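You operate a simulated robot arm through the tools that you are given. There is no shell and no other tool. Be economical: measure what you need, move in short steps, check, and stop when the job is done.

Carry out the task below with a simulated robot arm. There is one attempt and no reset: what you move stays moved.

Task
Switch off the lit white candle and pack both candles in the carton.
Fine: both upright; fold the two flaps shut. Set down upright: what you pick out.

It is judged by the outcome, as a careful person would: the job done as asked, and still so three seconds after it is handed in. It fails if anything else is knocked over, pushed out of place, dropped, spilled or broken. Flat cloth is picked up by pressing the open fingertips on it (5 to 10 N) and closing them slowly along it; thin cloth reads only 2 to 8 mm in the jaws.

Robot
A 7-joint arm with a two-finger parallel gripper, fixed in place. Base frame: the origin is at the foot of the arm, x ahead of it, y to its left, z up; the work surface is at about z = 0.538. Units: m, degrees, N and s.
With the tool pointing down near the work surface it reaches from about 0.1 to 0.5 m from the base axis. Its first joint turns from -115.0 to 115.0 degrees. Payload 3.91 kg.
The TCP is the grasp point between the finger pads, 0.03 m short of the fingertips. In the tool frame z runs along the fingers and y along their closing line. The gripper opens to 0.11 m. The fingers are 0.02 m wide and 0.01 m thick; the gripper's body (0.048 by 0.112 m) begins 0.055 m behind the TCP.
Orientation is that of the tool frame in the base frame, as a unit quaternion [x, y, z, w]. With the fingers straight down and closing along the base's y, the tool's x points along the base's -x, its y along +y and its z along -z.

Tools
- The arm moves only by the tool servo_tool. Its arguments are lists of equal length, an entry for each row: "jaw": the closure, from 0 (fully open) to 1 (shut); "delta_pos": the shift along the tool's x, y, z in cm, a list of three; "rot": the turn, a rotation vector about the tool's x, y, z in degrees, a list of three. In form: {"jaw": [jaw, ...], "delta_pos": [[tx, ty, tz], ...], "rot": [[rx, ry, rz], ...]}. A call has 1 to 12 rows; each row is the pose to reach, as a shift and turn from the pose commanded when the call began, along the tool's axes at that moment. A row lasts 0.2 s, in which the tool goes at most 0.05 m and 8.6 degrees; a call with a longer step from one row to the next is refused whole, and so is a gripper value outside its range. Where a pose cannot be reached the arm comes as near as it can. A force on the tool above 70 N (or 10 N above the force at the start of the call, whichever is more), or a blocked arm, ends the call early, and 0.2 s more pass. The fingers move at their own pace (about 0.108 m/s each) and stop on an object; they squeeze with about 39 N. The grip force told is the motor's: it shows also when the fingers shut on nothing. Time passes only in rows, and 0.2 s behind the last, so rows that repeat a pose let the fingers close. The reply holds the time, the measured pose of the TCP, the force on the tool along the base axes, the opening and the grip force, in the units named above and with some noise, with the torque about the TCP (base axes, N m) and any sound that the robot's microphone picked up, and new pictures: "show" is both (left out), scene, wrist or none.
- Cameras (640 x 400 px; columns grow to the right, rows downward): "scene" is fixed at [0.063, -0.5099, 1.4179]; the picture's right is [0.76, -0.65, 0.00], its down [-0.24, -0.28, -0.93] and it looks along [0.60, 0.71, -0.37] (base axes); focal length 214 px, centre (320, 200). "wrist" rides on the gripper at [0.072, 0.017, -0.103] in the tool frame; the picture's right is [-0.23, 0.97, 0.00], its down [-0.76, -0.18, -0.62] and it looks along [-0.61, -0.14, 0.78] (tool axes); focal length 222 px, centre (320, 200). There is no depth. A picture from a camera that has moved, and an enlarged one, comes with that camera's place and axes in the base frame and with its lens. The place of the scene camera against the robot may be out by one fixed shift of up to 0.018 m in any direction.
- raise_lower(by): slides the trunk up (or, below 0, down) by that many m; the arm rides with it, the base frame stays. It gives what a move gives, with no picture.
- close_up(camera, box): a new picture of the part [left, top, right, bottom] of that camera's present view, enlarged. The clock stands still meanwhile.
- finish_job(): hands the job in; it is judged then, once.

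Work in short steps. Places have to be worked out from the pictures, the camera data and where the tool is seen: move nearer, look again, correct. Check each grasp and each placing, and mend what went wrong. You have 120 turns and 200 pictures in all, those below and enlarged ones among them. Open the gripper and draw the arm clear of the work before you hand the job in, unless the task says otherwise; then end with one line.

The tools are called after "Request:" by a JSON object that holds its "name" and its "arguments". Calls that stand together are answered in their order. servo_tool: Moves the arm, as the interface text tells. Its arguments: {"type":"object","properties":{"jaw":{"type":"array","items":{"type":"number"}},"delta_pos":{"type":"array","items":{"type":"array","items":{"type":"number"}}},"rot":{"type":"array","items":{"type":"array","items":{"type":"number"}}},"show":{"type":"string","enum":["both","scene","wrist","none"]}},"required":["jaw","delta_pos","rot"]} The other tools are called the same way: raise_lower (by) slides the trunk up or down; close_up (camera, box) takes an enlarged picture of a part of a camera's view; finish_job () hands the job in.

At the start:

```text
time: 0.0
tool_pos: [0.4501, 0.139, 1.4967]
tool_rot: [0.0, 1.0, 0.001, 0.001]
ft_force: [0.3, -0.5, -0.6]
moment: [0.02, 0.01, 0.02]
gripper_width: 0.1101
finger_force: 0.0
trunk travel left (down, up): [-0.925, 0.065]
```

scene: 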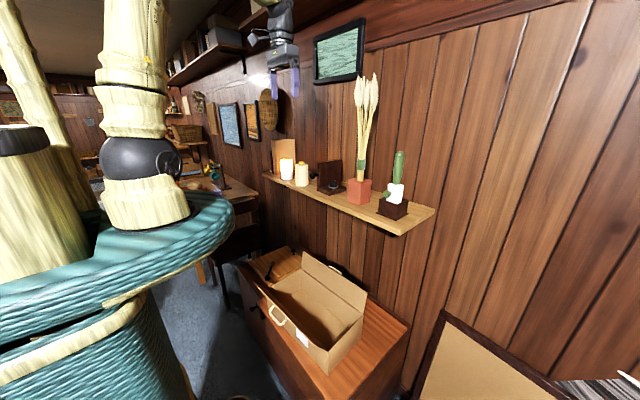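
wrist: 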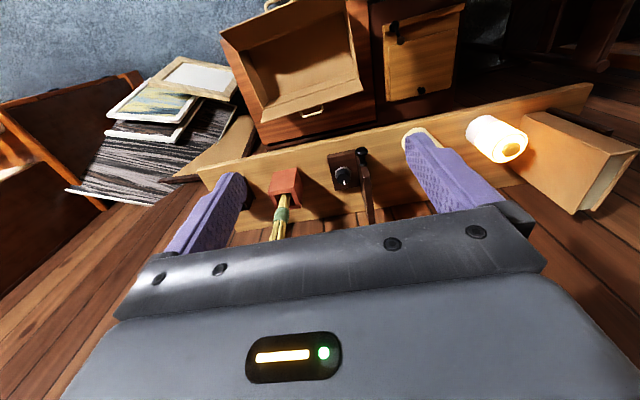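

The shelf holds two candles (the left white one lit), and the carton is open on the chest below. I'll enlarge both regions first.

Request:
{"name": "close_up", "arguments": {"camera": "scene", "box": [250, 120, 450, 245]}}

Request:
{"name": "close_up", "arguments": {"camera": "scene", "box": [220, 235, 420, 400]}}

Request:
{"name": "close_up", "arguments": {"camera": "wrist", "box": [200, 0, 640, 240]}}

```text
3.20 times, centred on (350, 182) of scene
camera zoom: at [0.063, -0.5099, 1.4179], right [0.76, -0.65, 0.0], down [-0.24, -0.28, -0.93], along [0.6, 0.71, -0.37], focal length 686 px, centre (224, 256)
```

zoom: 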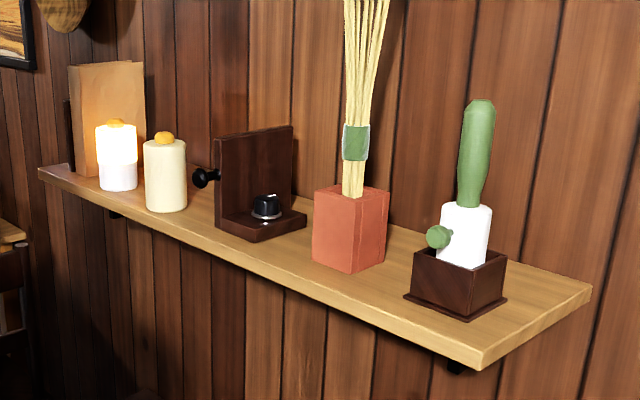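

```text
2.42 times, centred on (320, 318) of scene
camera zoom: at [0.063, -0.5099, 1.4179], right [0.76, -0.65, 0.0], down [-0.24, -0.28, -0.93], along [0.6, 0.71, -0.37], focal length 520 px, centre (320, -85)
```

zoom: 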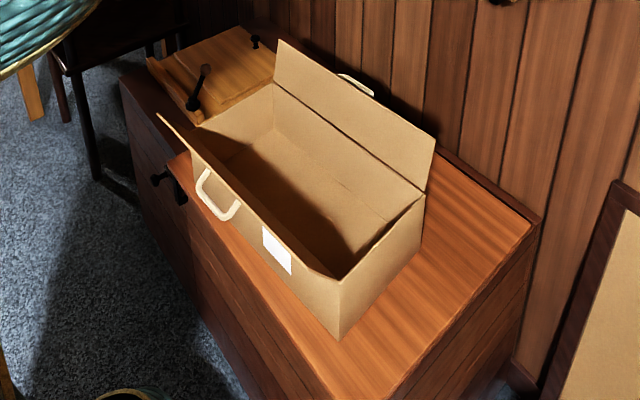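

```text
1.45 times, centred on (420, 120) of wrist
camera zoom: at [0.3777, 0.1553, 1.6011], right [0.23, 0.97, 0.0], down [0.76, -0.18, 0.62], along [0.61, -0.14, -0.78], focal length 323 px, centre (174, 316)
```

zoom: 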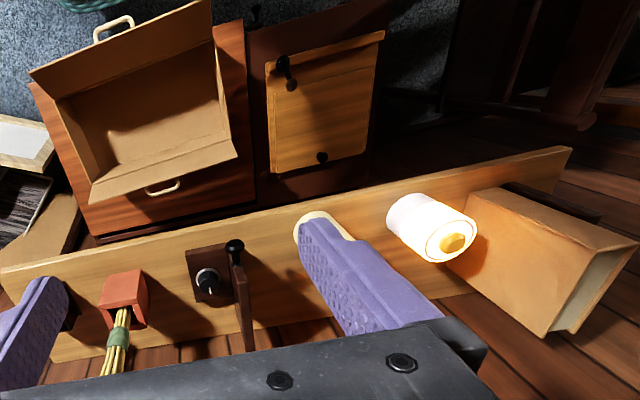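

Rough triangulation puts the lit candle near (0.65, 0.47, base 1.09), the cream one near (0.66, 0.34), and the carton spanning about x 0.39–0.60, y −0.15–0.23 on a top at z 0.54. The wrist camera would ride beneath a forward-pitched gripper, so I'll test turning the tool 180° about its axis to put it on top.

Request:
{"name": "servo_tool", "arguments": {"jaw": [0, 0, 0, 0, 0, 0, 0, 0, 0, 0, 0, 0], "delta_pos": [[0, 0, 0], [0, 0, 0], [0, 0, 0], [0, 0, 0], [0, 0, 0], [0, 0, 0], [0, 0, 0], [0, 0, 0], [0, 0, 0], [0, 0, 0], [0, 0, 0], [0, 0, 0]], "rot": [[0, 0, 8], [0, 0, 16], [0, 0, 24], [0, 0, 32], [0, 0, 40], [0, 0, 48], [0, 0, 56], [0, 0, 64], [0, 0, 72], [0, 0, 80], [0, 0, 88], [0, 0, 90]]}}

```text
time: 2.6
tool_pos: [0.4507, 0.1389, 1.4975]
tool_rot: [0.708, 0.706, 0.0, 0.0]
ft_force: [0.1, 0.1, 0.1]
moment: [0.01, -0.02, 0.01]
gripper_width: 0.1101
finger_force: 0.0
trunk travel left (down, up): [-0.925, 0.065]
camera wrist: at [0.4672, 0.2107, 1.6011], right [0.97, -0.23, 0.0], down [-0.18, -0.76, 0.62], along [-0.14, -0.61, -0.78], focal length 222 px, centre (320, 200)
```

scene: 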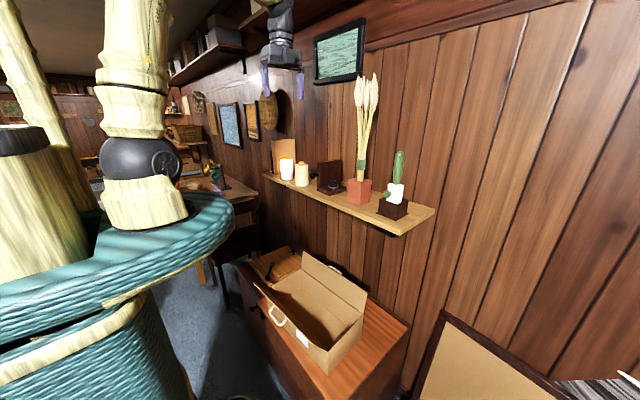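
wrist: 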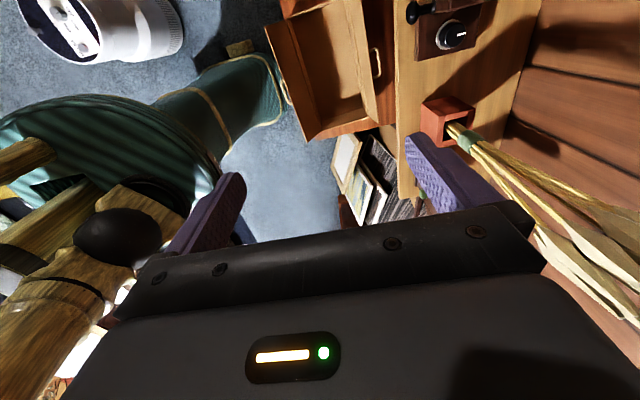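

That worked; now the second half of the turn.

Request:
{"name": "servo_tool", "arguments": {"jaw": [0, 0, 0, 0, 0, 0, 0, 0, 0, 0, 0, 0], "delta_pos": [[0, 0, 0], [0, 0, 0], [0, 0, 0], [0, 0, 0], [0, 0, 0], [0, 0, 0], [0, 0, 0], [0, 0, 0], [0, 0, 0], [0, 0, 0], [0, 0, 0], [0, 0, 0]], "rot": [[0, 0, 8], [0, 0, 16], [0, 0, 24], [0, 0, 32], [0, 0, 40], [0, 0, 48], [0, 0, 56], [0, 0, 64], [0, 0, 72], [0, 0, 80], [0, 0, 88], [0, 0, 90]], "show": "wrist"}}

```text
time: 5.2
tool_pos: [0.4504, 0.1416, 1.497]
tool_rot: [1.0, 0.0, 0.0, 0.001]
ft_force: [-0.4, 0.5, 0.1]
moment: [-0.03, -0.03, 0.0]
gripper_width: 0.11
finger_force: 0.0
trunk travel left (down, up): [-0.925, 0.065]
camera wrist: at [0.5223, 0.1237, 1.6012], right [-0.23, -0.97, 0.0], down [-0.76, 0.18, 0.62], along [-0.61, 0.14, -0.78], focal length 222 px, centre (320, 200)
```

wrist: 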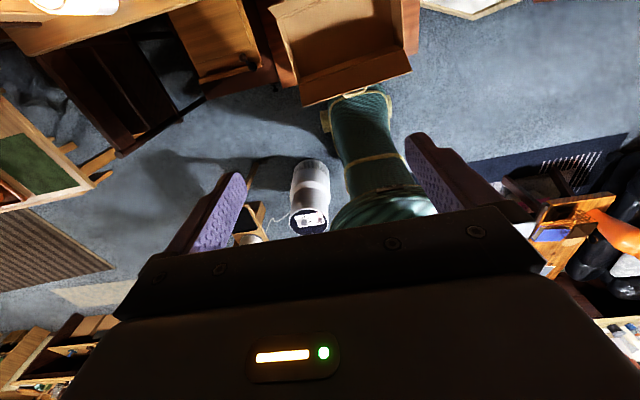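

Now I'll pitch the tool forward 45° about the closing axis to face the shelf, at its present place.

Request:
{"name": "servo_tool", "arguments": {"jaw": [0, 0, 0, 0, 0, 0, 0], "delta_pos": [[0, 0, 0], [0, 0, 0], [0, 0, 0], [0, 0, 0], [0, 0, 0], [0, 0, 0], [0, 0, 0]], "rot": [[0, 8, 0], [0, 16, 0], [0, 24, 0], [0, 32, 0], [0, 40, 0], [0, 45, 0], [0, 45, 0]]}}

```text
time: 6.8
tool_pos: [0.4518, 0.1392, 1.4989]
tool_rot: [0.924, 0.0, 0.383, 0.0]
ft_force: [0.4, -0.4, 0.3]
moment: [0.01, -0.01, 0.0]
gripper_width: 0.11
finger_force: 0.1
trunk travel left (down, up): [-0.925, 0.065]
camera wrist: at [0.429, 0.1215, 1.6226], right [-0.16, -0.97, -0.16], down [-0.98, 0.18, -0.1], along [0.13, 0.14, -0.98], focal length 222 px, centre (320, 200)
```

scene: 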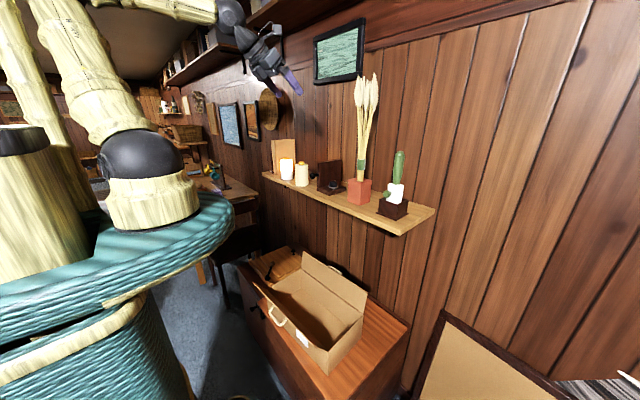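
wrist: 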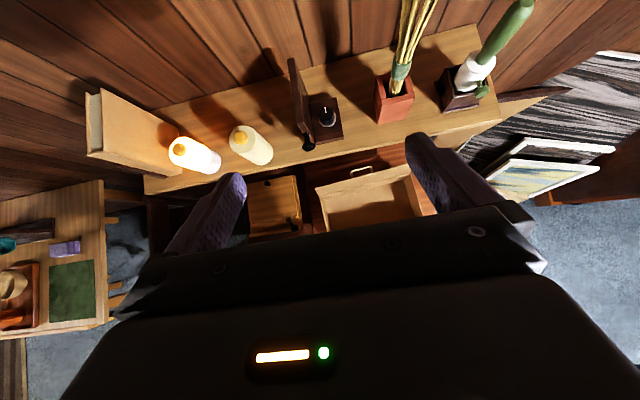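

The shelf line-up is now clear. I'll swing left and yaw 30° toward the candles, coming somewhat lower.

Request:
{"name": "servo_tool", "arguments": {"jaw": [0, 0, 0, 0, 0, 0, 0], "delta_pos": [[-1.2, -3.2, 1.2], [-2.4, -6.4, 2.4], [-3.5, -9.6, 3.5], [-4.7, -12.8, 4.7], [-5.9, -16, 5.9], [-7.1, -19, 7.1], [-7.1, -19, 7.1]], "rot": [[3.5, 0, -3.5], [7, 0, -7], [10.5, 0, -10.5], [14, 0, -14], [17.7, 0, -17.7], [21.2, 0, -21.2], [21.2, 0, -21.2]]}}

```text
time: 8.4
tool_pos: [0.4509, 0.3321, 1.3982]
tool_rot: [0.892, 0.239, 0.37, -0.1]
ft_force: [-0.4, 0.8, -0.2]
moment: [-0.01, -0.01, -0.02]
gripper_width: 0.1102
finger_force: 0.1
trunk travel left (down, up): [-0.925, 0.065]
camera wrist: at [0.4402, 0.3048, 1.5231], right [0.35, -0.92, -0.16], down [-0.94, -0.34, -0.1], along [0.04, 0.18, -0.98], focal length 222 px, centre (320, 200)
```

scene: 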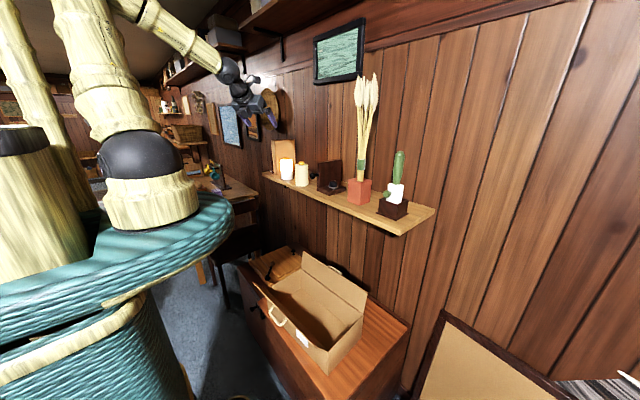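
wrist: 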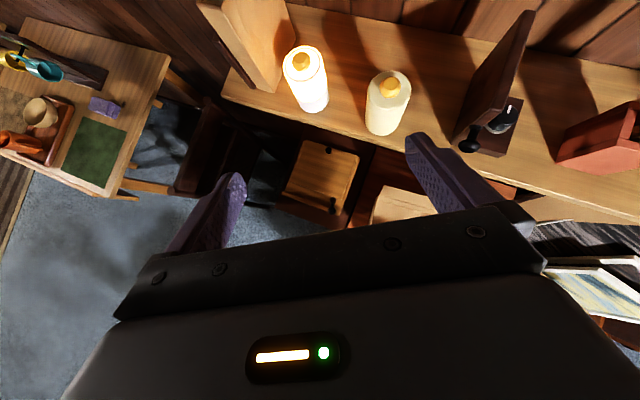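

Request:
{"name": "close_up", "arguments": {"camera": "wrist", "box": [250, 20, 450, 145]}}

Request:
{"name": "close_up", "arguments": {"camera": "scene", "box": [262, 150, 318, 195]}}

```text
3.20 times, centred on (350, 82) of wrist
camera zoom: at [0.4402, 0.3048, 1.5231], right [0.35, -0.92, -0.16], down [-0.94, -0.34, -0.1], along [0.04, 0.18, -0.98], focal length 711 px, centre (224, 576)
```

zoom: 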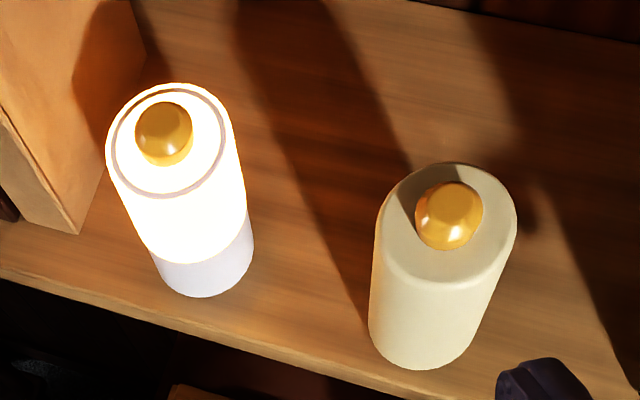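

```text
8.89 times, centred on (290, 172) of scene
camera zoom: at [0.063, -0.5099, 1.4179], right [0.76, -0.65, 0.0], down [-0.24, -0.28, -0.93], along [0.6, 0.71, -0.37], focal length 1906 px, centre (587, 444)
```

zoom: 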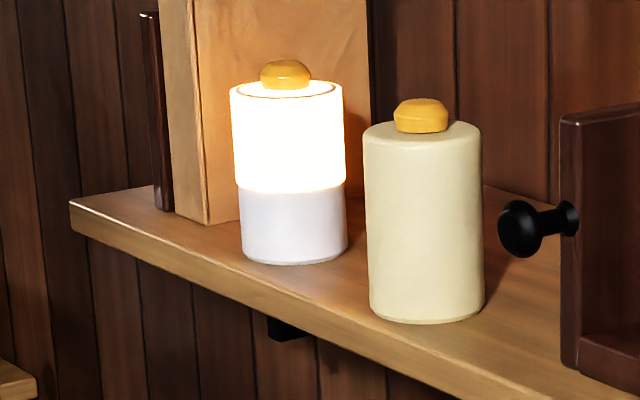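

The lit candle has a glowing upper section over a base, with a ringed top and yellow knob at about (0.642, 0.465, 1.21). I'll try pressing its top first: closing the fingers and hovering ~5 cm above the knob, which also tests the reach.

Request:
{"name": "servo_tool", "arguments": {"jaw": [1, 1, 1, 1, 1, 1, 1, 1], "delta_pos": [[1, -0.3, 3.4], [1.9, -0.6, 6.7], [2.9, -0.9, 10.0], [3.8, -1.1, 13.3], [4.8, -1.4, 16.6], [5.7, -1.7, 20], [6.65, -1.9, 23.2], [6.65, -1.9, 23.2]], "rot": [[0, 0, 0], [0, 0, 0], [0, 0, 0], [0, 0, 0], [0, 0, 0], [0, 0, 0], [0, 0, 0], [0, 0, 0]]}}

```text
time: 10.2
tool_pos: [0.6244, 0.4518, 1.2801]
tool_rot: [0.892, 0.239, 0.37, -0.099]
ft_force: [-0.2, -0.2, -0.4]
moment: [-0.01, 0.01, 0.02]
gripper_width: 0.0
finger_force: 37.8
trunk travel left (down, up): [-0.925, 0.065]
camera wrist: at [0.6124, 0.4246, 1.4049], right [0.35, -0.92, -0.16], down [-0.94, -0.34, -0.1], along [0.04, 0.18, -0.98], focal length 222 px, centre (320, 200)
```

scene: 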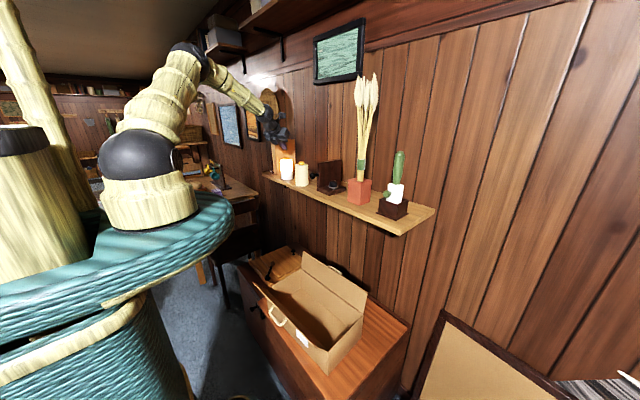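
wrist: 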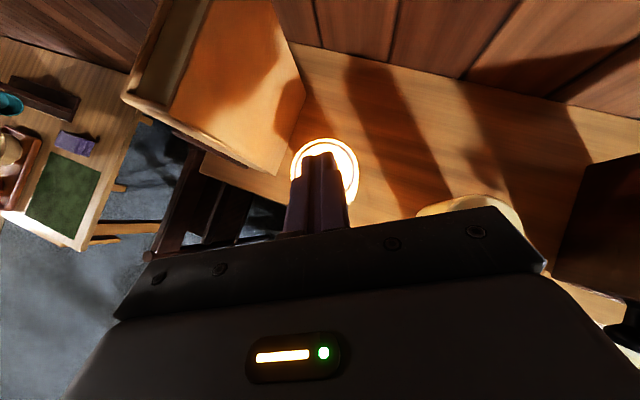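

Reach is fine and the closed tips line up over the knob. I'll lower gently, watching force.

Request:
{"name": "servo_tool", "arguments": {"jaw": [1, 1, 1, 1, 1], "delta_pos": [[-1.0, 0, 1.7], [-2.0, 0, 2.7], [-2.5, 0, 3.2], [-2.8, 0, 3.5], [-2.8, 0, 3.5]], "rot": [[0, 0, 0], [0, 0, 0], [0, 0, 0], [0, 0, 0], [0, 0, 0]]}}

Request:
{"name": "close_up", "arguments": {"camera": "scene", "box": [255, 130, 335, 195]}}

```text
time: 11.4
tool_pos: [0.6289, 0.4522, 1.2374]
tool_rot: [0.892, 0.239, 0.372, -0.099]
ft_force: [0.8, 0.5, 6.9]
moment: [0.07, -0.09, 0.03]
gripper_width: 0.0
finger_force: 37.6
trunk travel left (down, up): [-0.925, 0.065]
heard: click
camera wrist: at [0.6166, 0.4264, 1.3615], right [0.35, -0.92, -0.16], down [-0.94, -0.33, -0.1], along [0.04, 0.19, -0.98], focal length 222 px, centre (320, 200)
```

scene: 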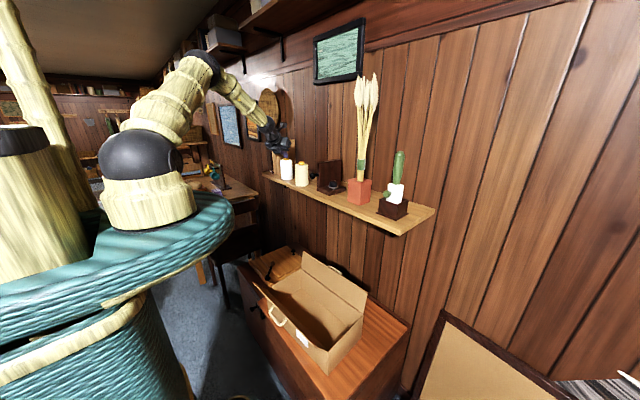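
wrist: 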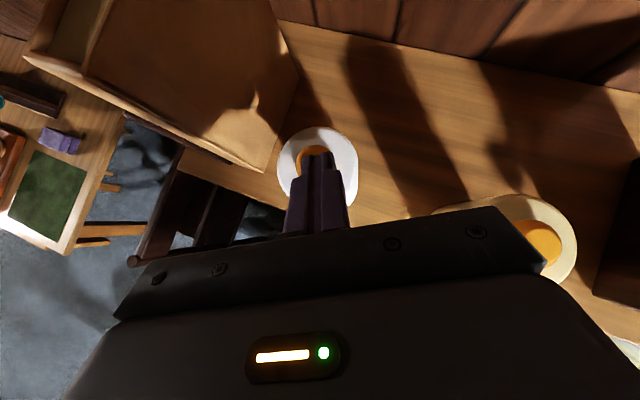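

```text
6.15 times, centred on (295, 162) of scene
camera zoom: at [0.063, -0.5099, 1.4179], right [0.76, -0.65, 0.0], down [-0.24, -0.28, -0.93], along [0.6, 0.71, -0.37], focal length 1320 px, centre (474, 431)
```

zoom: 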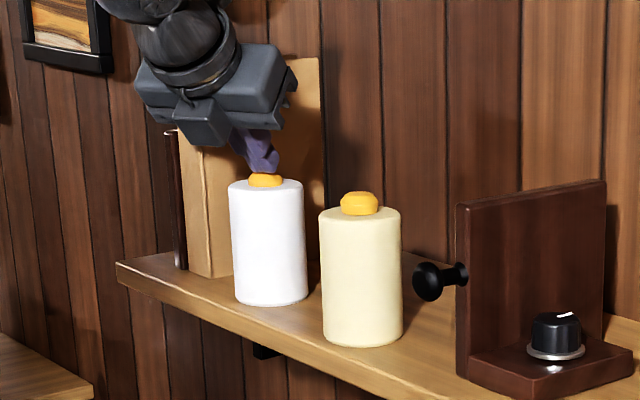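

The press gave a click and the glow is out. Now I'll back straight up, open the jaws, and steepen the pitch to about 25° from vertical to test reach for a grasp suited to the carton.

Request:
{"name": "servo_tool", "arguments": {"jaw": [1, 1, 0.2, 0.2, 0.2, 0.2, 0.2], "delta_pos": [[2.5, 0, -2.5], [5, 0, -5], [5, 0, -5], [5, 0, -5], [5, 0, -5], [5, 0, -5], [5, 0, -5]], "rot": [[0, 0, 0], [0, 0, 0], [0, -7, 0], [0, -14, 0], [0, -20, 0], [0, -20, 0], [0, -20, 0]]}}

```text
time: 13.0
tool_pos: [0.6291, 0.4527, 1.3058]
tool_rot: [0.943, 0.253, 0.208, -0.056]
ft_force: [-0.4, 0.2, 0.1]
moment: [-0.02, 0.01, 0.01]
gripper_width: 0.0882
finger_force: 0.0
trunk travel left (down, up): [-0.925, 0.065]
camera wrist: at [0.6563, 0.4484, 1.4301], right [0.31, -0.95, -0.1], down [-0.91, -0.32, 0.24], along [-0.26, 0.01, -0.97], focal length 222 px, centre (320, 200)
```

scene: 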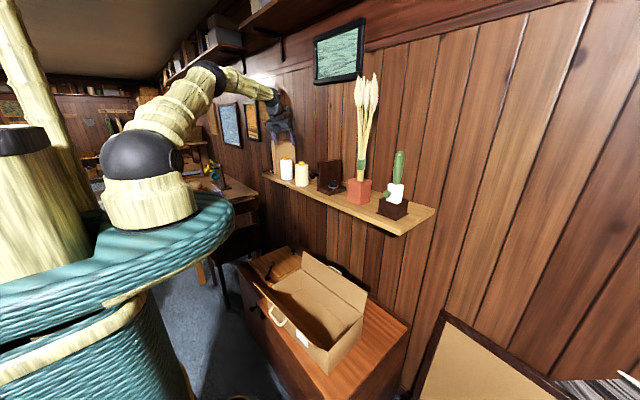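
wrist: 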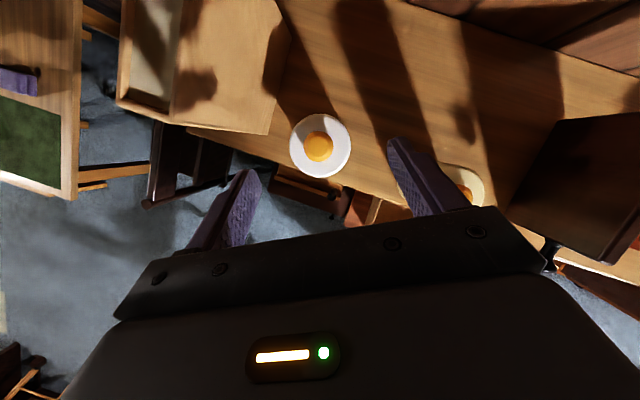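

Reach at 25° is good; the candle axis re-measures at (0.647, 0.4685). I'll align over it and lower until the fingers start to straddle it, then look.

Request:
{"name": "servo_tool", "arguments": {"jaw": [0.1, 0.1, 0.1, 0.1, 0.1], "delta_pos": [[2.1, -0.5, 1.0], [0.6, -0.5, 4.2], [-0.8, -0.5, 7.4], [-2.0, -0.5, 9.9], [-2.0, -0.5, 9.9]], "rot": [[0, 0, 0], [0, 0, 0], [0, 0, 0], [0, 0, 0], [0, 0, 0]]}}

Request:
{"name": "close_up", "arguments": {"camera": "scene", "box": [255, 130, 335, 195]}}

```text
time: 14.2
tool_pos: [0.6473, 0.4673, 1.2075]
tool_rot: [0.943, 0.252, 0.208, -0.056]
ft_force: [-0.2, 0.8, 0.0]
moment: [0.0, 0.01, -0.02]
gripper_width: 0.0993
finger_force: 0.0
trunk travel left (down, up): [-0.925, 0.065]
camera wrist: at [0.6745, 0.4644, 1.331], right [0.31, -0.95, -0.1], down [-0.92, -0.32, 0.24], along [-0.26, 0.01, -0.97], focal length 222 px, centre (320, 200)
```

scene: 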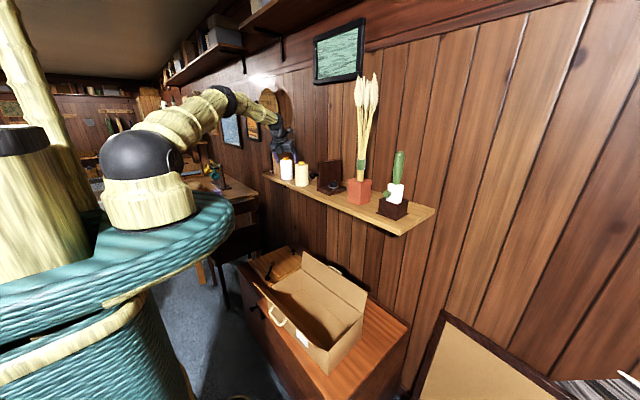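
wrist: 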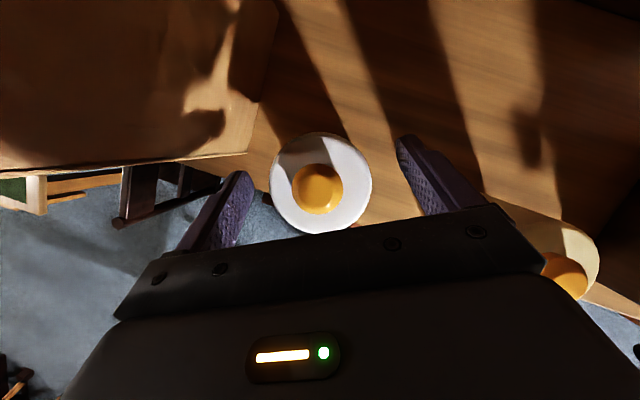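

```text
6.15 times, centred on (295, 162) of scene
camera zoom: at [0.063, -0.5099, 1.4179], right [0.76, -0.65, 0.0], down [-0.24, -0.28, -0.93], along [0.6, 0.71, -0.37], focal length 1320 px, centre (474, 431)
```

zoom: 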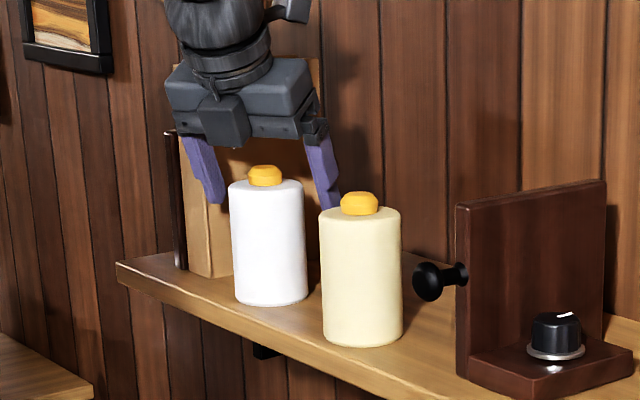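

Well centred. Lower another 4.2 cm, then close in place.

Request:
{"name": "servo_tool", "arguments": {"jaw": [0.1, 0.1, 0.1, 0.3, 0.5, 0.5, 0.5], "delta_pos": [[-0.9, 0, 1.9], [-1.8, 0, 3.8], [-1.8, 0, 3.8], [-1.8, 0, 3.8], [-1.8, 0, 3.8], [-1.8, 0, 3.8], [-1.8, 0, 3.8]], "rot": [[0, 0, 0], [0, 0, 0], [0, 0, 0], [0, 0, 0], [0, 0, 0], [0, 0, 0], [0, 0, 0]], "show": "wrist"}}

Request:
{"name": "close_up", "arguments": {"camera": "scene", "box": [255, 130, 335, 195]}}

```text
time: 15.8
tool_pos: [0.6465, 0.4705, 1.1658]
tool_rot: [0.943, 0.253, 0.209, -0.056]
ft_force: [1.0, -0.3, 0.8]
moment: [0.05, -0.12, 0.0]
gripper_width: 0.0625
finger_force: 39.3
trunk travel left (down, up): [-0.925, 0.065]
camera wrist: at [0.6737, 0.466, 1.2898], right [0.31, -0.95, -0.1], down [-0.92, -0.32, 0.24], along [-0.26, 0.01, -0.97], focal length 222 px, centre (320, 200)
```

wrist: 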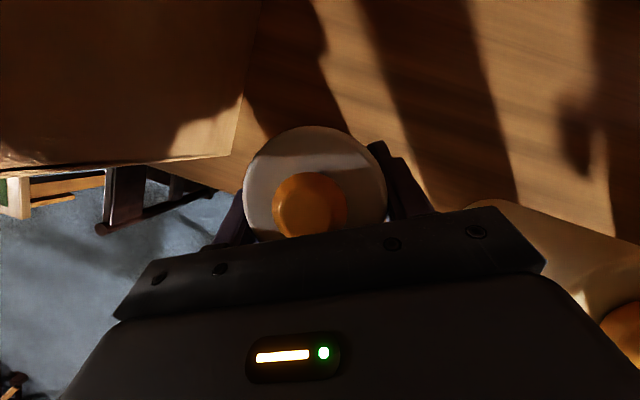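

```text
6.15 times, centred on (295, 162) of scene
camera zoom: at [0.063, -0.5099, 1.4179], right [0.76, -0.65, 0.0], down [-0.24, -0.28, -0.93], along [0.6, 0.71, -0.37], focal length 1320 px, centre (474, 431)
```

zoom: 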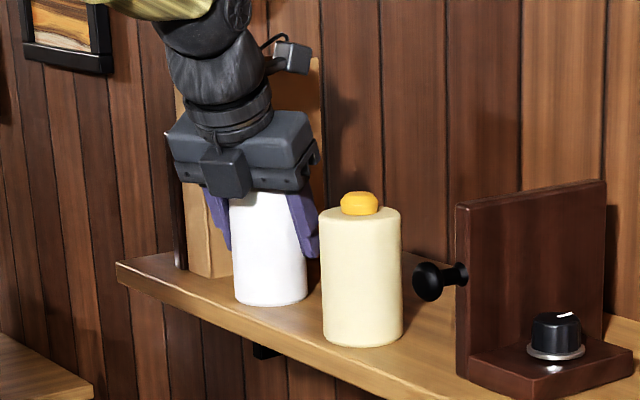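

Held at 62.5 mm with full grip. I'll lift 10 cm and draw back toward the base.

Request:
{"name": "servo_tool", "arguments": {"jaw": [0.5, 0.5, 0.5, 0.5, 0.5, 0.5, 0.5, 0.5, 0.5, 0.5, 0.5], "delta_pos": [[0.8, 0, -1.8], [2.1, 0, -4.5], [3.4, 0, -7.2], [4.2, 0, -9.1], [0.6, 0, -10.8], [-3.0, 0, -12.5], [-6.7, 0, -14.2], [-10.3, 0, -15.9], [-13.9, 0, -17.5], [-16, 0, -18.5], [-16, 0, -18.5]], "rot": [[0, 0, 0], [0, 0, 0], [0, 0, 0], [0, 0, 0], [0, 0, 0], [0, 0, 0], [0, 0, 0], [0, 0, 0], [0, 0, 0], [0, 0, 0], [0, 0, 0]]}}

```text
time: 18.2
tool_pos: [0.4536, 0.3574, 1.2682]
tool_rot: [0.943, 0.252, 0.209, -0.056]
ft_force: [0.1, 0.3, -3.2]
moment: [0.0, -0.01, -0.02]
gripper_width: 0.0625
finger_force: 39.3
trunk travel left (down, up): [-0.925, 0.065]
camera wrist: at [0.4809, 0.3522, 1.3919], right [0.31, -0.95, -0.1], down [-0.92, -0.32, 0.24], along [-0.26, 0.01, -0.97], focal length 222 px, centre (320, 200)
```

scene: 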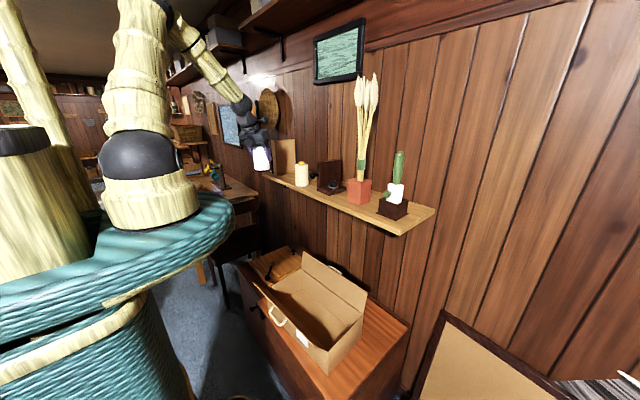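
wrist: 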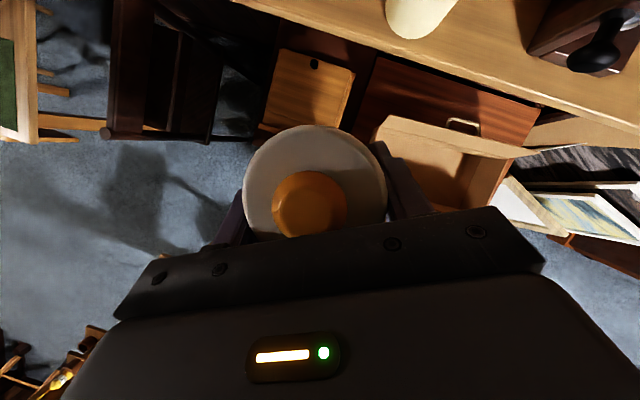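

Lifted cleanly and upright. Next I'll carry it back and right, to about (0.40, 0.16), with yaw eased to 15°, then bring the trunk down.

Request:
{"name": "servo_tool", "arguments": {"jaw": [0.5, 0.5, 0.5, 0.5, 0.5, 0.5, 0.5], "delta_pos": [[-2.2, 2.4, -1.0], [-4.4, 4.8, -2.0], [-6.6, 7.2, -3.1], [-8.8, 9.6, -4.1], [-11, 12, -5.1], [-13.2, 14.4, -6.1], [-13.2, 14.4, -6.1]], "rot": [[-1, 0, 2.3], [-2.1, 0, 4.5], [-3.1, 0, 6.8], [-4.2, 0, 9.1], [-5.3, 0, 11.3], [-6.3, 0, 13.6], [-6.3, 0, 13.6]], "show": "none"}}

Request:
{"name": "raise_lower", "arguments": {"by": -0.33}}

Request:
{"name": "servo_tool", "arguments": {"jaw": [0.5], "delta_pos": [[0, 0, 0]], "rot": [[0, 0, 0]]}}

```text
time: 19.8
tool_pos: [0.3987, 0.1601, 1.2641]
tool_rot: [0.968, 0.127, 0.216, -0.028]
ft_force: [-0.2, 0.7, -2.5]
moment: [-0.01, -0.02, -0.02]
gripper_width: 0.0624
finger_force: 39.2
trunk travel left (down, up): [-0.925, 0.065]
```

```text
time: 23.1
tool_pos: [0.3988, 0.1606, 0.9348]
tool_rot: [0.968, 0.127, 0.215, -0.028]
ft_force: [0.3, 0.2, -2.1]
moment: [0.01, -0.01, -0.02]
gripper_width: 0.0625
finger_force: 39.1
trunk travel left (down, up): [-0.595, 0.395]
```

```text
time: 23.4
tool_pos: [0.3995, 0.1606, 0.935]
tool_rot: [0.968, 0.128, 0.214, -0.029]
ft_force: [0.2, 0.5, -3.2]
moment: [-0.02, 0.0, -0.03]
gripper_width: 0.0624
finger_force: 39.2
trunk travel left (down, up): [-0.595, 0.395]
camera wrist: at [0.4242, 0.1487, 1.0585], right [0.05, -0.99, -0.1], down [-0.97, -0.07, 0.24], along [-0.25, 0.08, -0.97], focal length 222 px, centre (320, 200)
```

scene: 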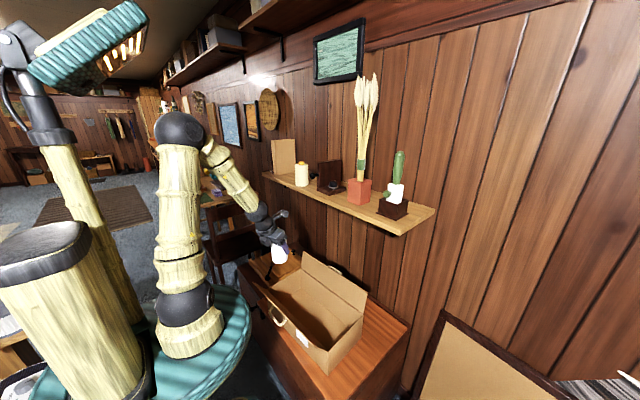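
wrist: 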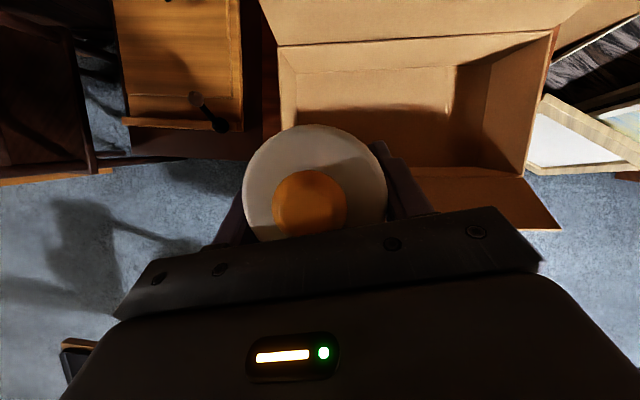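

Request:
{"name": "close_up", "arguments": {"camera": "wrist", "box": [230, 0, 600, 240]}}

Request:
{"name": "close_up", "arguments": {"camera": "scene", "box": [225, 200, 385, 380]}}

```text
1.67 times, centred on (415, 120) of wrist
camera zoom: at [0.4242, 0.1487, 1.0585], right [0.05, -0.99, -0.1], down [-0.97, -0.07, 0.24], along [-0.25, 0.08, -0.97], focal length 370 px, centre (162, 333)
```

zoom: 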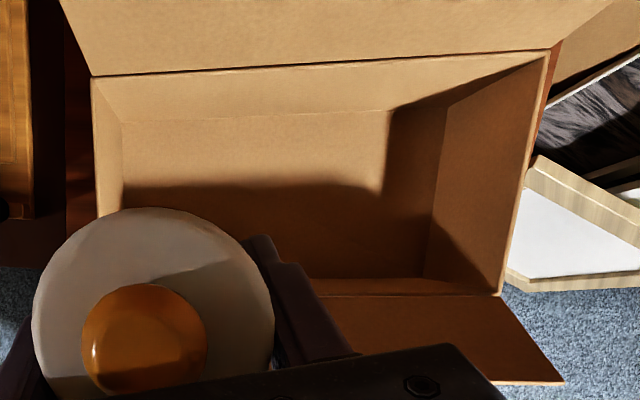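

```text
2.22 times, centred on (305, 290) of scene
camera zoom: at [0.063, -0.5099, 1.4179], right [0.76, -0.65, 0.0], down [-0.24, -0.28, -0.93], along [0.6, 0.71, -0.37], focal length 477 px, centre (353, 0)
```

zoom: 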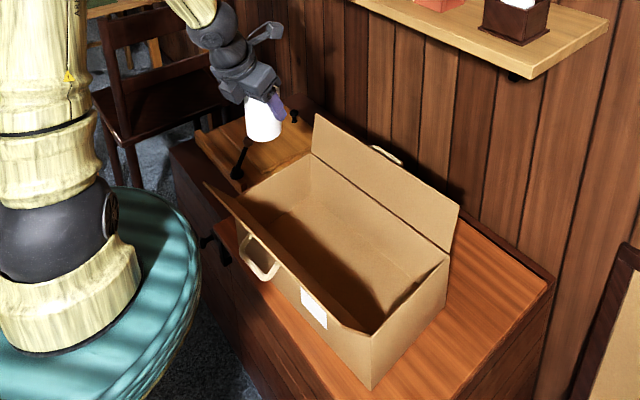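

Carton rim works out to about x 0.38–0.575, y −0.13–0.25 (rotated a few degrees), rim z 0.68, floor ~0.55, with both flaps leaning outward. I'll place the white candle at about (0.495, 0.14): move over, then down until its foot is near rim height and check.

Request:
{"name": "servo_tool", "arguments": {"jaw": [0.5, 0.5, 0.5, 0.5, 0.5, 0.5, 0.5], "delta_pos": [[2.6, 1.5, 1.2], [5.3, 3.0, 2.5], [7.9, 4.5, 3.7], [6.3, 4.5, 7.1], [4.8, 4.5, 10.5], [3.7, 4.5, 12.7], [3.7, 4.5, 12.7]], "rot": [[0, 0, 0], [0, 0, 0], [0, 0, 0], [0, 0, 0], [0, 0, 0], [0, 0, 0], [0, 0, 0]]}}

Request:
{"name": "close_up", "arguments": {"camera": "scene", "box": [225, 200, 385, 380]}}

```text
time: 25.1
tool_pos: [0.4959, 0.1374, 0.8328]
tool_rot: [0.968, 0.128, 0.215, -0.029]
ft_force: [-0.2, 0.1, -3.5]
moment: [-0.02, 0.03, -0.03]
gripper_width: 0.0623
finger_force: 38.5
trunk travel left (down, up): [-0.595, 0.395]
camera wrist: at [0.52, 0.1264, 0.958], right [0.05, -0.99, -0.1], down [-0.97, -0.07, 0.24], along [-0.25, 0.08, -0.97], focal length 222 px, centre (320, 200)
```

scene: 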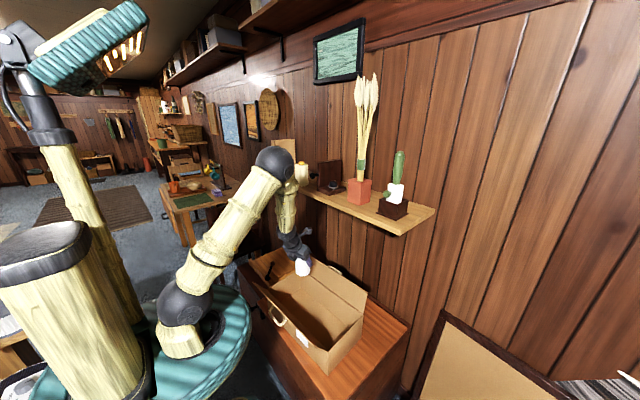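
wrist: 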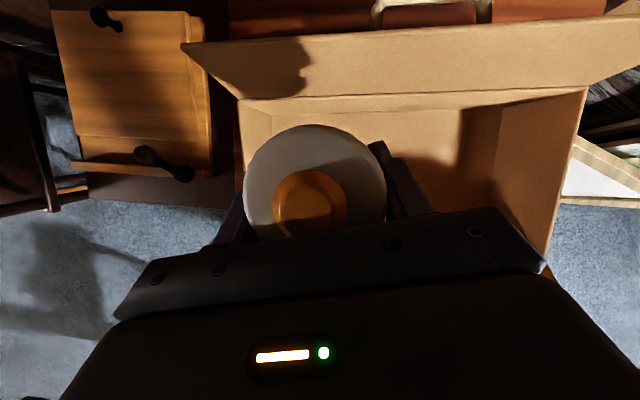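

```text
2.22 times, centred on (305, 290) of scene
camera zoom: at [0.063, -0.5099, 1.4179], right [0.76, -0.65, 0.0], down [-0.24, -0.28, -0.93], along [0.6, 0.71, -0.37], focal length 477 px, centre (353, 0)
```

zoom: 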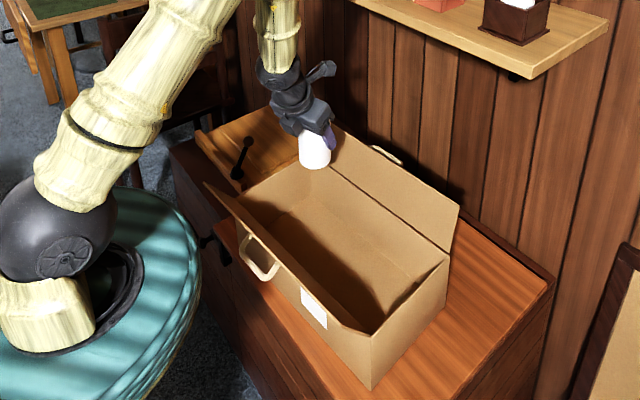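

The elbow folds up near x 0.40, well short of the shelf, so I'll lower with the trunk to keep this configuration, then feel for the carton floor.

Request:
{"name": "raise_lower", "arguments": {"by": -0.17}}

Request:
{"name": "servo_tool", "arguments": {"jaw": [0.5], "delta_pos": [[0, 0, 0]], "rot": [[0, 0, 0]]}}

Request:
{"name": "close_up", "arguments": {"camera": "scene", "box": [225, 200, 385, 380]}}

```text
time: 27.0
tool_pos: [0.4944, 0.1372, 0.6641]
tool_rot: [0.968, 0.128, 0.215, -0.029]
ft_force: [-0.9, -0.6, -2.3]
moment: [0.01, 0.01, -0.01]
gripper_width: 0.0623
finger_force: 39.2
trunk travel left (down, up): [-0.425, 0.565]
```

```text
time: 27.4
tool_pos: [0.4954, 0.1385, 0.6634]
tool_rot: [0.968, 0.127, 0.215, -0.029]
ft_force: [0.1, -0.7, -2.2]
moment: [0.0, 0.02, 0.0]
gripper_width: 0.0624
finger_force: 39.2
trunk travel left (down, up): [-0.425, 0.565]
camera wrist: at [0.5198, 0.1267, 0.7882], right [0.05, -0.99, -0.1], down [-0.97, -0.07, 0.24], along [-0.25, 0.08, -0.97], focal length 222 px, centre (320, 200)
```

scene: 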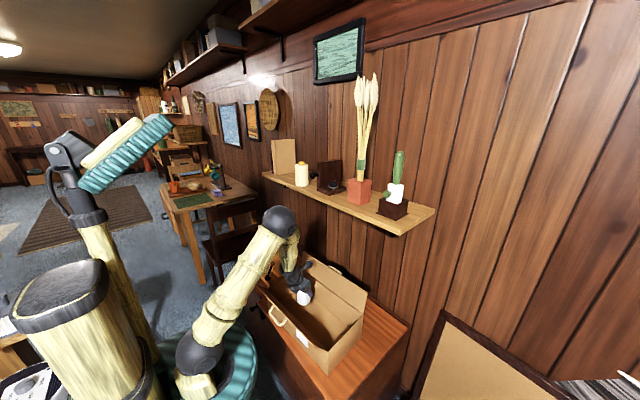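
wrist: 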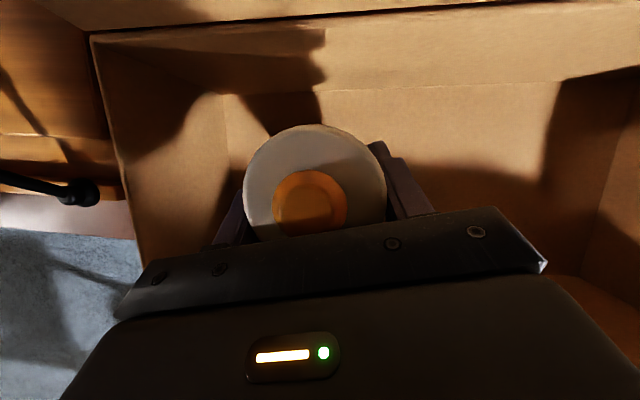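

```text
2.22 times, centred on (305, 290) of scene
camera zoom: at [0.063, -0.5099, 1.4179], right [0.76, -0.65, 0.0], down [-0.24, -0.28, -0.93], along [0.6, 0.71, -0.37], focal length 477 px, centre (353, 0)
```

zoom: 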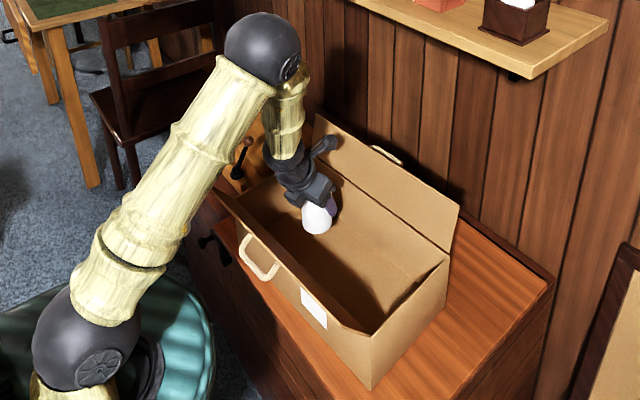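

Inside the rim, clear of flaps and walls. Feeling downward now in small steps.

Request:
{"name": "servo_tool", "arguments": {"jaw": [0.5, 0.5, 0.5, 0.5, 0.5, 0.5], "delta_pos": [[-0.55, 0, 1.2], [-1.1, 0, 2.4], [-1.4, 0, 3.1], [-1.6, 0, 3.4], [-1.7, 0, 3.65], [-1.7, 0, 3.65]], "rot": [[0, 0, 0], [0, 0, 0], [0, 0, 0], [0, 0, 0], [0, 0, 0], [0, 0, 0]], "show": "none"}}

```text
time: 28.8
tool_pos: [0.4939, 0.1388, 0.6233]
tool_rot: [0.968, 0.127, 0.215, -0.028]
ft_force: [-0.2, -0.8, -2.5]
moment: [0.01, 0.0, -0.02]
gripper_width: 0.0624
finger_force: 38.9
trunk travel left (down, up): [-0.425, 0.565]
```

Request:
{"name": "servo_tool", "arguments": {"jaw": [0.5, 0.5, 0.5, 0.5], "delta_pos": [[-0.13, 0, 0.27], [-0.25, 0, 0.55], [-0.34, 0, 0.73], [-0.34, 0, 0.73]], "rot": [[0, 0, 0], [0, 0, 0], [0, 0, 0], [0, 0, 0]], "show": "wrist"}}

```text
time: 29.8
tool_pos: [0.4957, 0.1371, 0.6155]
tool_rot: [0.968, 0.128, 0.215, -0.029]
ft_force: [-0.3, -0.7, -3.2]
moment: [0.01, -0.04, -0.03]
gripper_width: 0.0629
finger_force: 39.0
trunk travel left (down, up): [-0.425, 0.565]
camera wrist: at [0.5196, 0.1266, 0.7402], right [0.05, -0.99, -0.1], down [-0.97, -0.07, 0.24], along [-0.25, 0.08, -0.97], focal length 222 px, centre (320, 200)
```

wrist: 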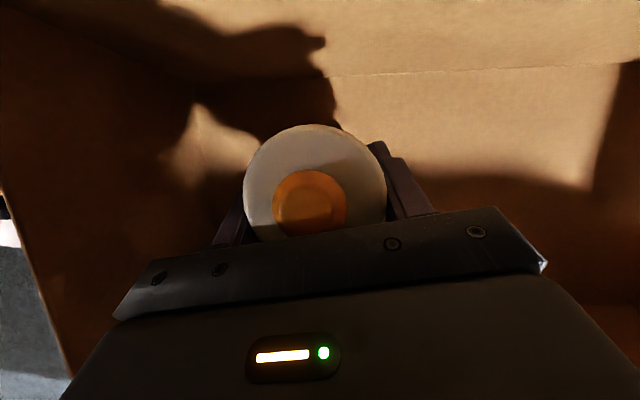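

No contact yet (still −3 N of candle weight); continuing down a few millimetres.

Request:
{"name": "servo_tool", "arguments": {"jaw": [0.5, 0.5, 0.5], "delta_pos": [[-0.13, 0, 0.27], [-0.25, 0, 0.55], [-0.25, 0, 0.55]], "rot": [[0, 0, 0], [0, 0, 0], [0, 0, 0]], "show": "none"}}

```text
time: 30.6
tool_pos: [0.4944, 0.1385, 0.6092]
tool_rot: [0.968, 0.128, 0.214, -0.028]
ft_force: [-0.2, 0.6, -2.9]
moment: [0.03, -0.02, 0.0]
gripper_width: 0.0624
finger_force: 38.9
trunk travel left (down, up): [-0.425, 0.565]
```

Request:
{"name": "servo_tool", "arguments": {"jaw": [0.5, 0.5, 0.5], "delta_pos": [[-0.1, 0, 0.22], [-0.21, 0, 0.45], [-0.21, 0, 0.45]], "rot": [[0, 0, 0], [0, 0, 0], [0, 0, 0]], "show": "none"}}

```text
time: 31.4
tool_pos: [0.4945, 0.1377, 0.6067]
tool_rot: [0.967, 0.128, 0.218, -0.029]
ft_force: [-2.5, -1.7, 35.1]
moment: [-0.31, -0.25, -0.42]
gripper_width: 0.0627
finger_force: 38.6
trunk travel left (down, up): [-0.425, 0.565]
```

Floor contact at TCP 0.607 (35 N). I'll ease up 2 mm to shed the load, then open.

Request:
{"name": "servo_tool", "arguments": {"jaw": [0.5, 0.5, 0.4, 0.25, 0.2, 0.2], "delta_pos": [[0.1, 0, -0.22], [0.12, 0, -0.26], [0.12, 0, -0.26], [0.12, 0, -0.26], [0.12, 0, -0.26], [0.12, 0, -0.26]], "rot": [[0, 0, 0], [0, 0, 0], [0, 0, 0], [0, 0, 0], [0, 0, 0], [0, 0, 0]], "show": "wrist"}}

```text
time: 32.8
tool_pos: [0.4938, 0.1383, 0.6077]
tool_rot: [0.968, 0.127, 0.215, -0.028]
ft_force: [0.7, 0.2, 1.0]
moment: [0.04, 0.03, 0.03]
gripper_width: 0.088
finger_force: 0.1
trunk travel left (down, up): [-0.425, 0.565]
camera wrist: at [0.5196, 0.1269, 0.7317], right [0.05, -0.99, -0.1], down [-0.97, -0.07, 0.24], along [-0.25, 0.08, -0.97], focal length 222 px, centre (320, 200)
```

wrist: 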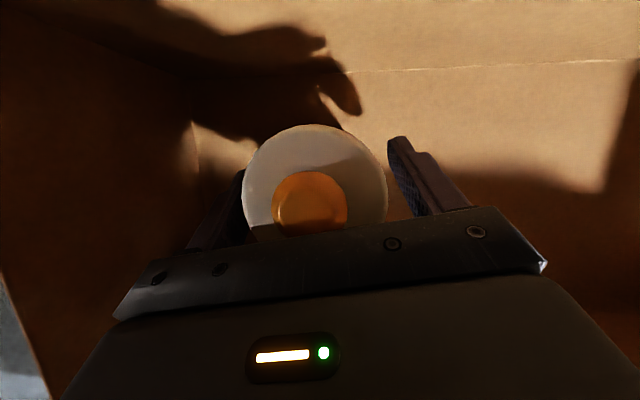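

The candle stands free with the jaws at 88 mm. I'll raise the trunk straight up.

Request:
{"name": "raise_lower", "arguments": {"by": 0.4}}

Request:
{"name": "servo_tool", "arguments": {"jaw": [0.2], "delta_pos": [[0, 0, 0]], "rot": [[0, 0, 0]]}}

```text
time: 36.6
tool_pos: [0.4946, 0.1387, 1.0064]
tool_rot: [0.968, 0.127, 0.215, -0.028]
ft_force: [-0.4, -0.8, 0.0]
moment: [0.02, 0.0, 0.03]
gripper_width: 0.088
finger_force: 0.0
trunk travel left (down, up): [-0.825, 0.165]
```

```text
time: 37.0
tool_pos: [0.495, 0.1379, 1.0076]
tool_rot: [0.968, 0.127, 0.214, -0.029]
ft_force: [0.2, 0.0, -0.9]
moment: [0.0, 0.0, 0.03]
gripper_width: 0.0878
finger_force: 0.1
trunk travel left (down, up): [-0.825, 0.165]
camera wrist: at [0.5197, 0.1269, 1.1317], right [0.05, -0.99, -0.1], down [-0.97, -0.07, 0.24], along [-0.25, 0.08, -0.97], focal length 222 px, centre (320, 200)
```

scene: 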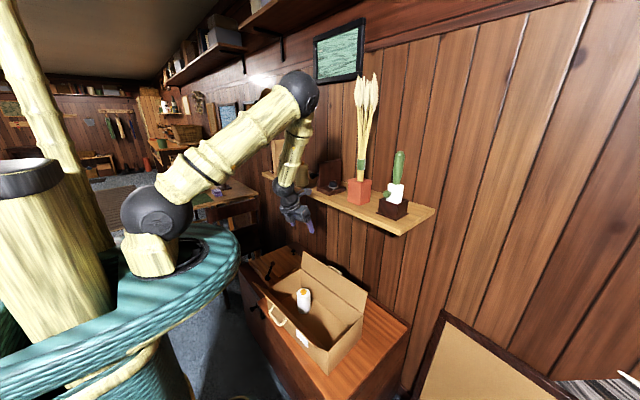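
wrist: 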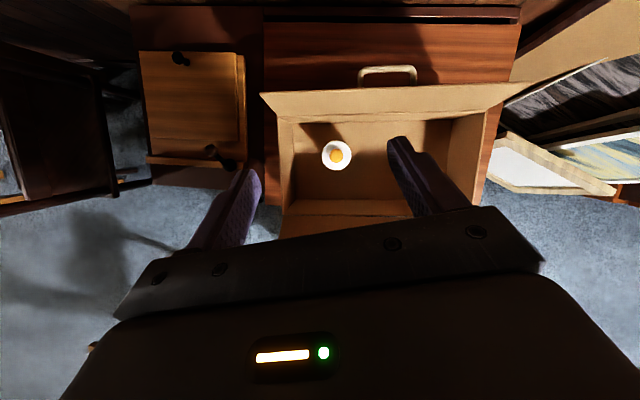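

White candle stands upright in the carton. Now back up and over toward the cream candle on the shelf.

Request:
{"name": "raise_lower", "arguments": {"by": 0.1}}

Request:
{"name": "servo_tool", "arguments": {"jaw": [0.1, 0.1, 0.1, 0.1, 0.1, 0.1, 0.1], "delta_pos": [[0.6, -1.6, -3.3], [1.2, -3.3, -6.5], [1.8, -4.9, -9.8], [2.4, -6.6, -13.1], [2.9, -8.2, -16.4], [3.5, -9.9, -19.6], [3.5, -9.9, -19.6]], "rot": [[1, 0, -2.3], [2.1, 0, -4.5], [3.1, 0, -6.8], [4.2, 0, -9.1], [5.3, 0, -11.3], [6.3, 0, -13.6], [6.3, 0, -13.6]]}}

```text
time: 38.3
tool_pos: [0.4937, 0.1371, 1.1068]
tool_rot: [0.968, 0.128, 0.215, -0.027]
ft_force: [0.6, 0.7, -0.5]
moment: [-0.01, -0.01, -0.01]
gripper_width: 0.0883
finger_force: 0.2
trunk travel left (down, up): [-0.925, 0.065]
```

```text
time: 39.9
tool_pos: [0.418, 0.2225, 1.3005]
tool_rot: [0.943, 0.253, 0.21, -0.057]
ft_force: [0.6, 0.5, 0.9]
moment: [0.02, 0.03, -0.02]
gripper_width: 0.0991
finger_force: 0.1
trunk travel left (down, up): [-0.925, 0.065]
camera wrist: at [0.4464, 0.2177, 1.4249], right [0.31, -0.95, -0.1], down [-0.91, -0.32, 0.24], along [-0.26, 0.01, -0.97], focal length 222 px, centre (320, 200)
```

scene: 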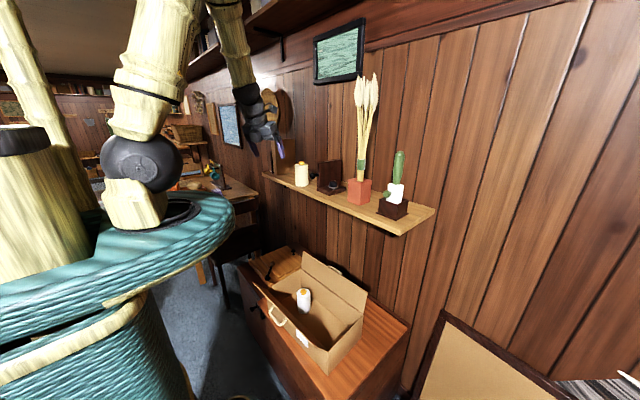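
wrist: 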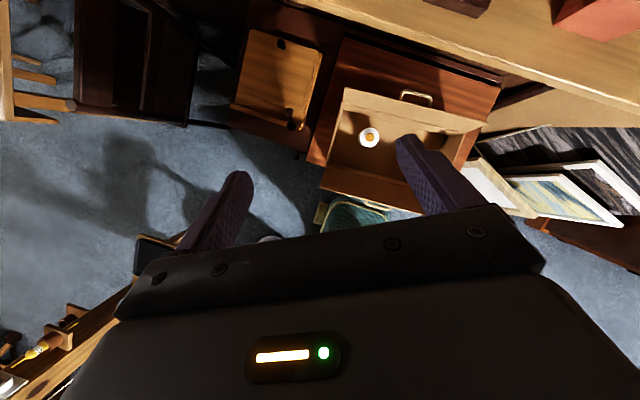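

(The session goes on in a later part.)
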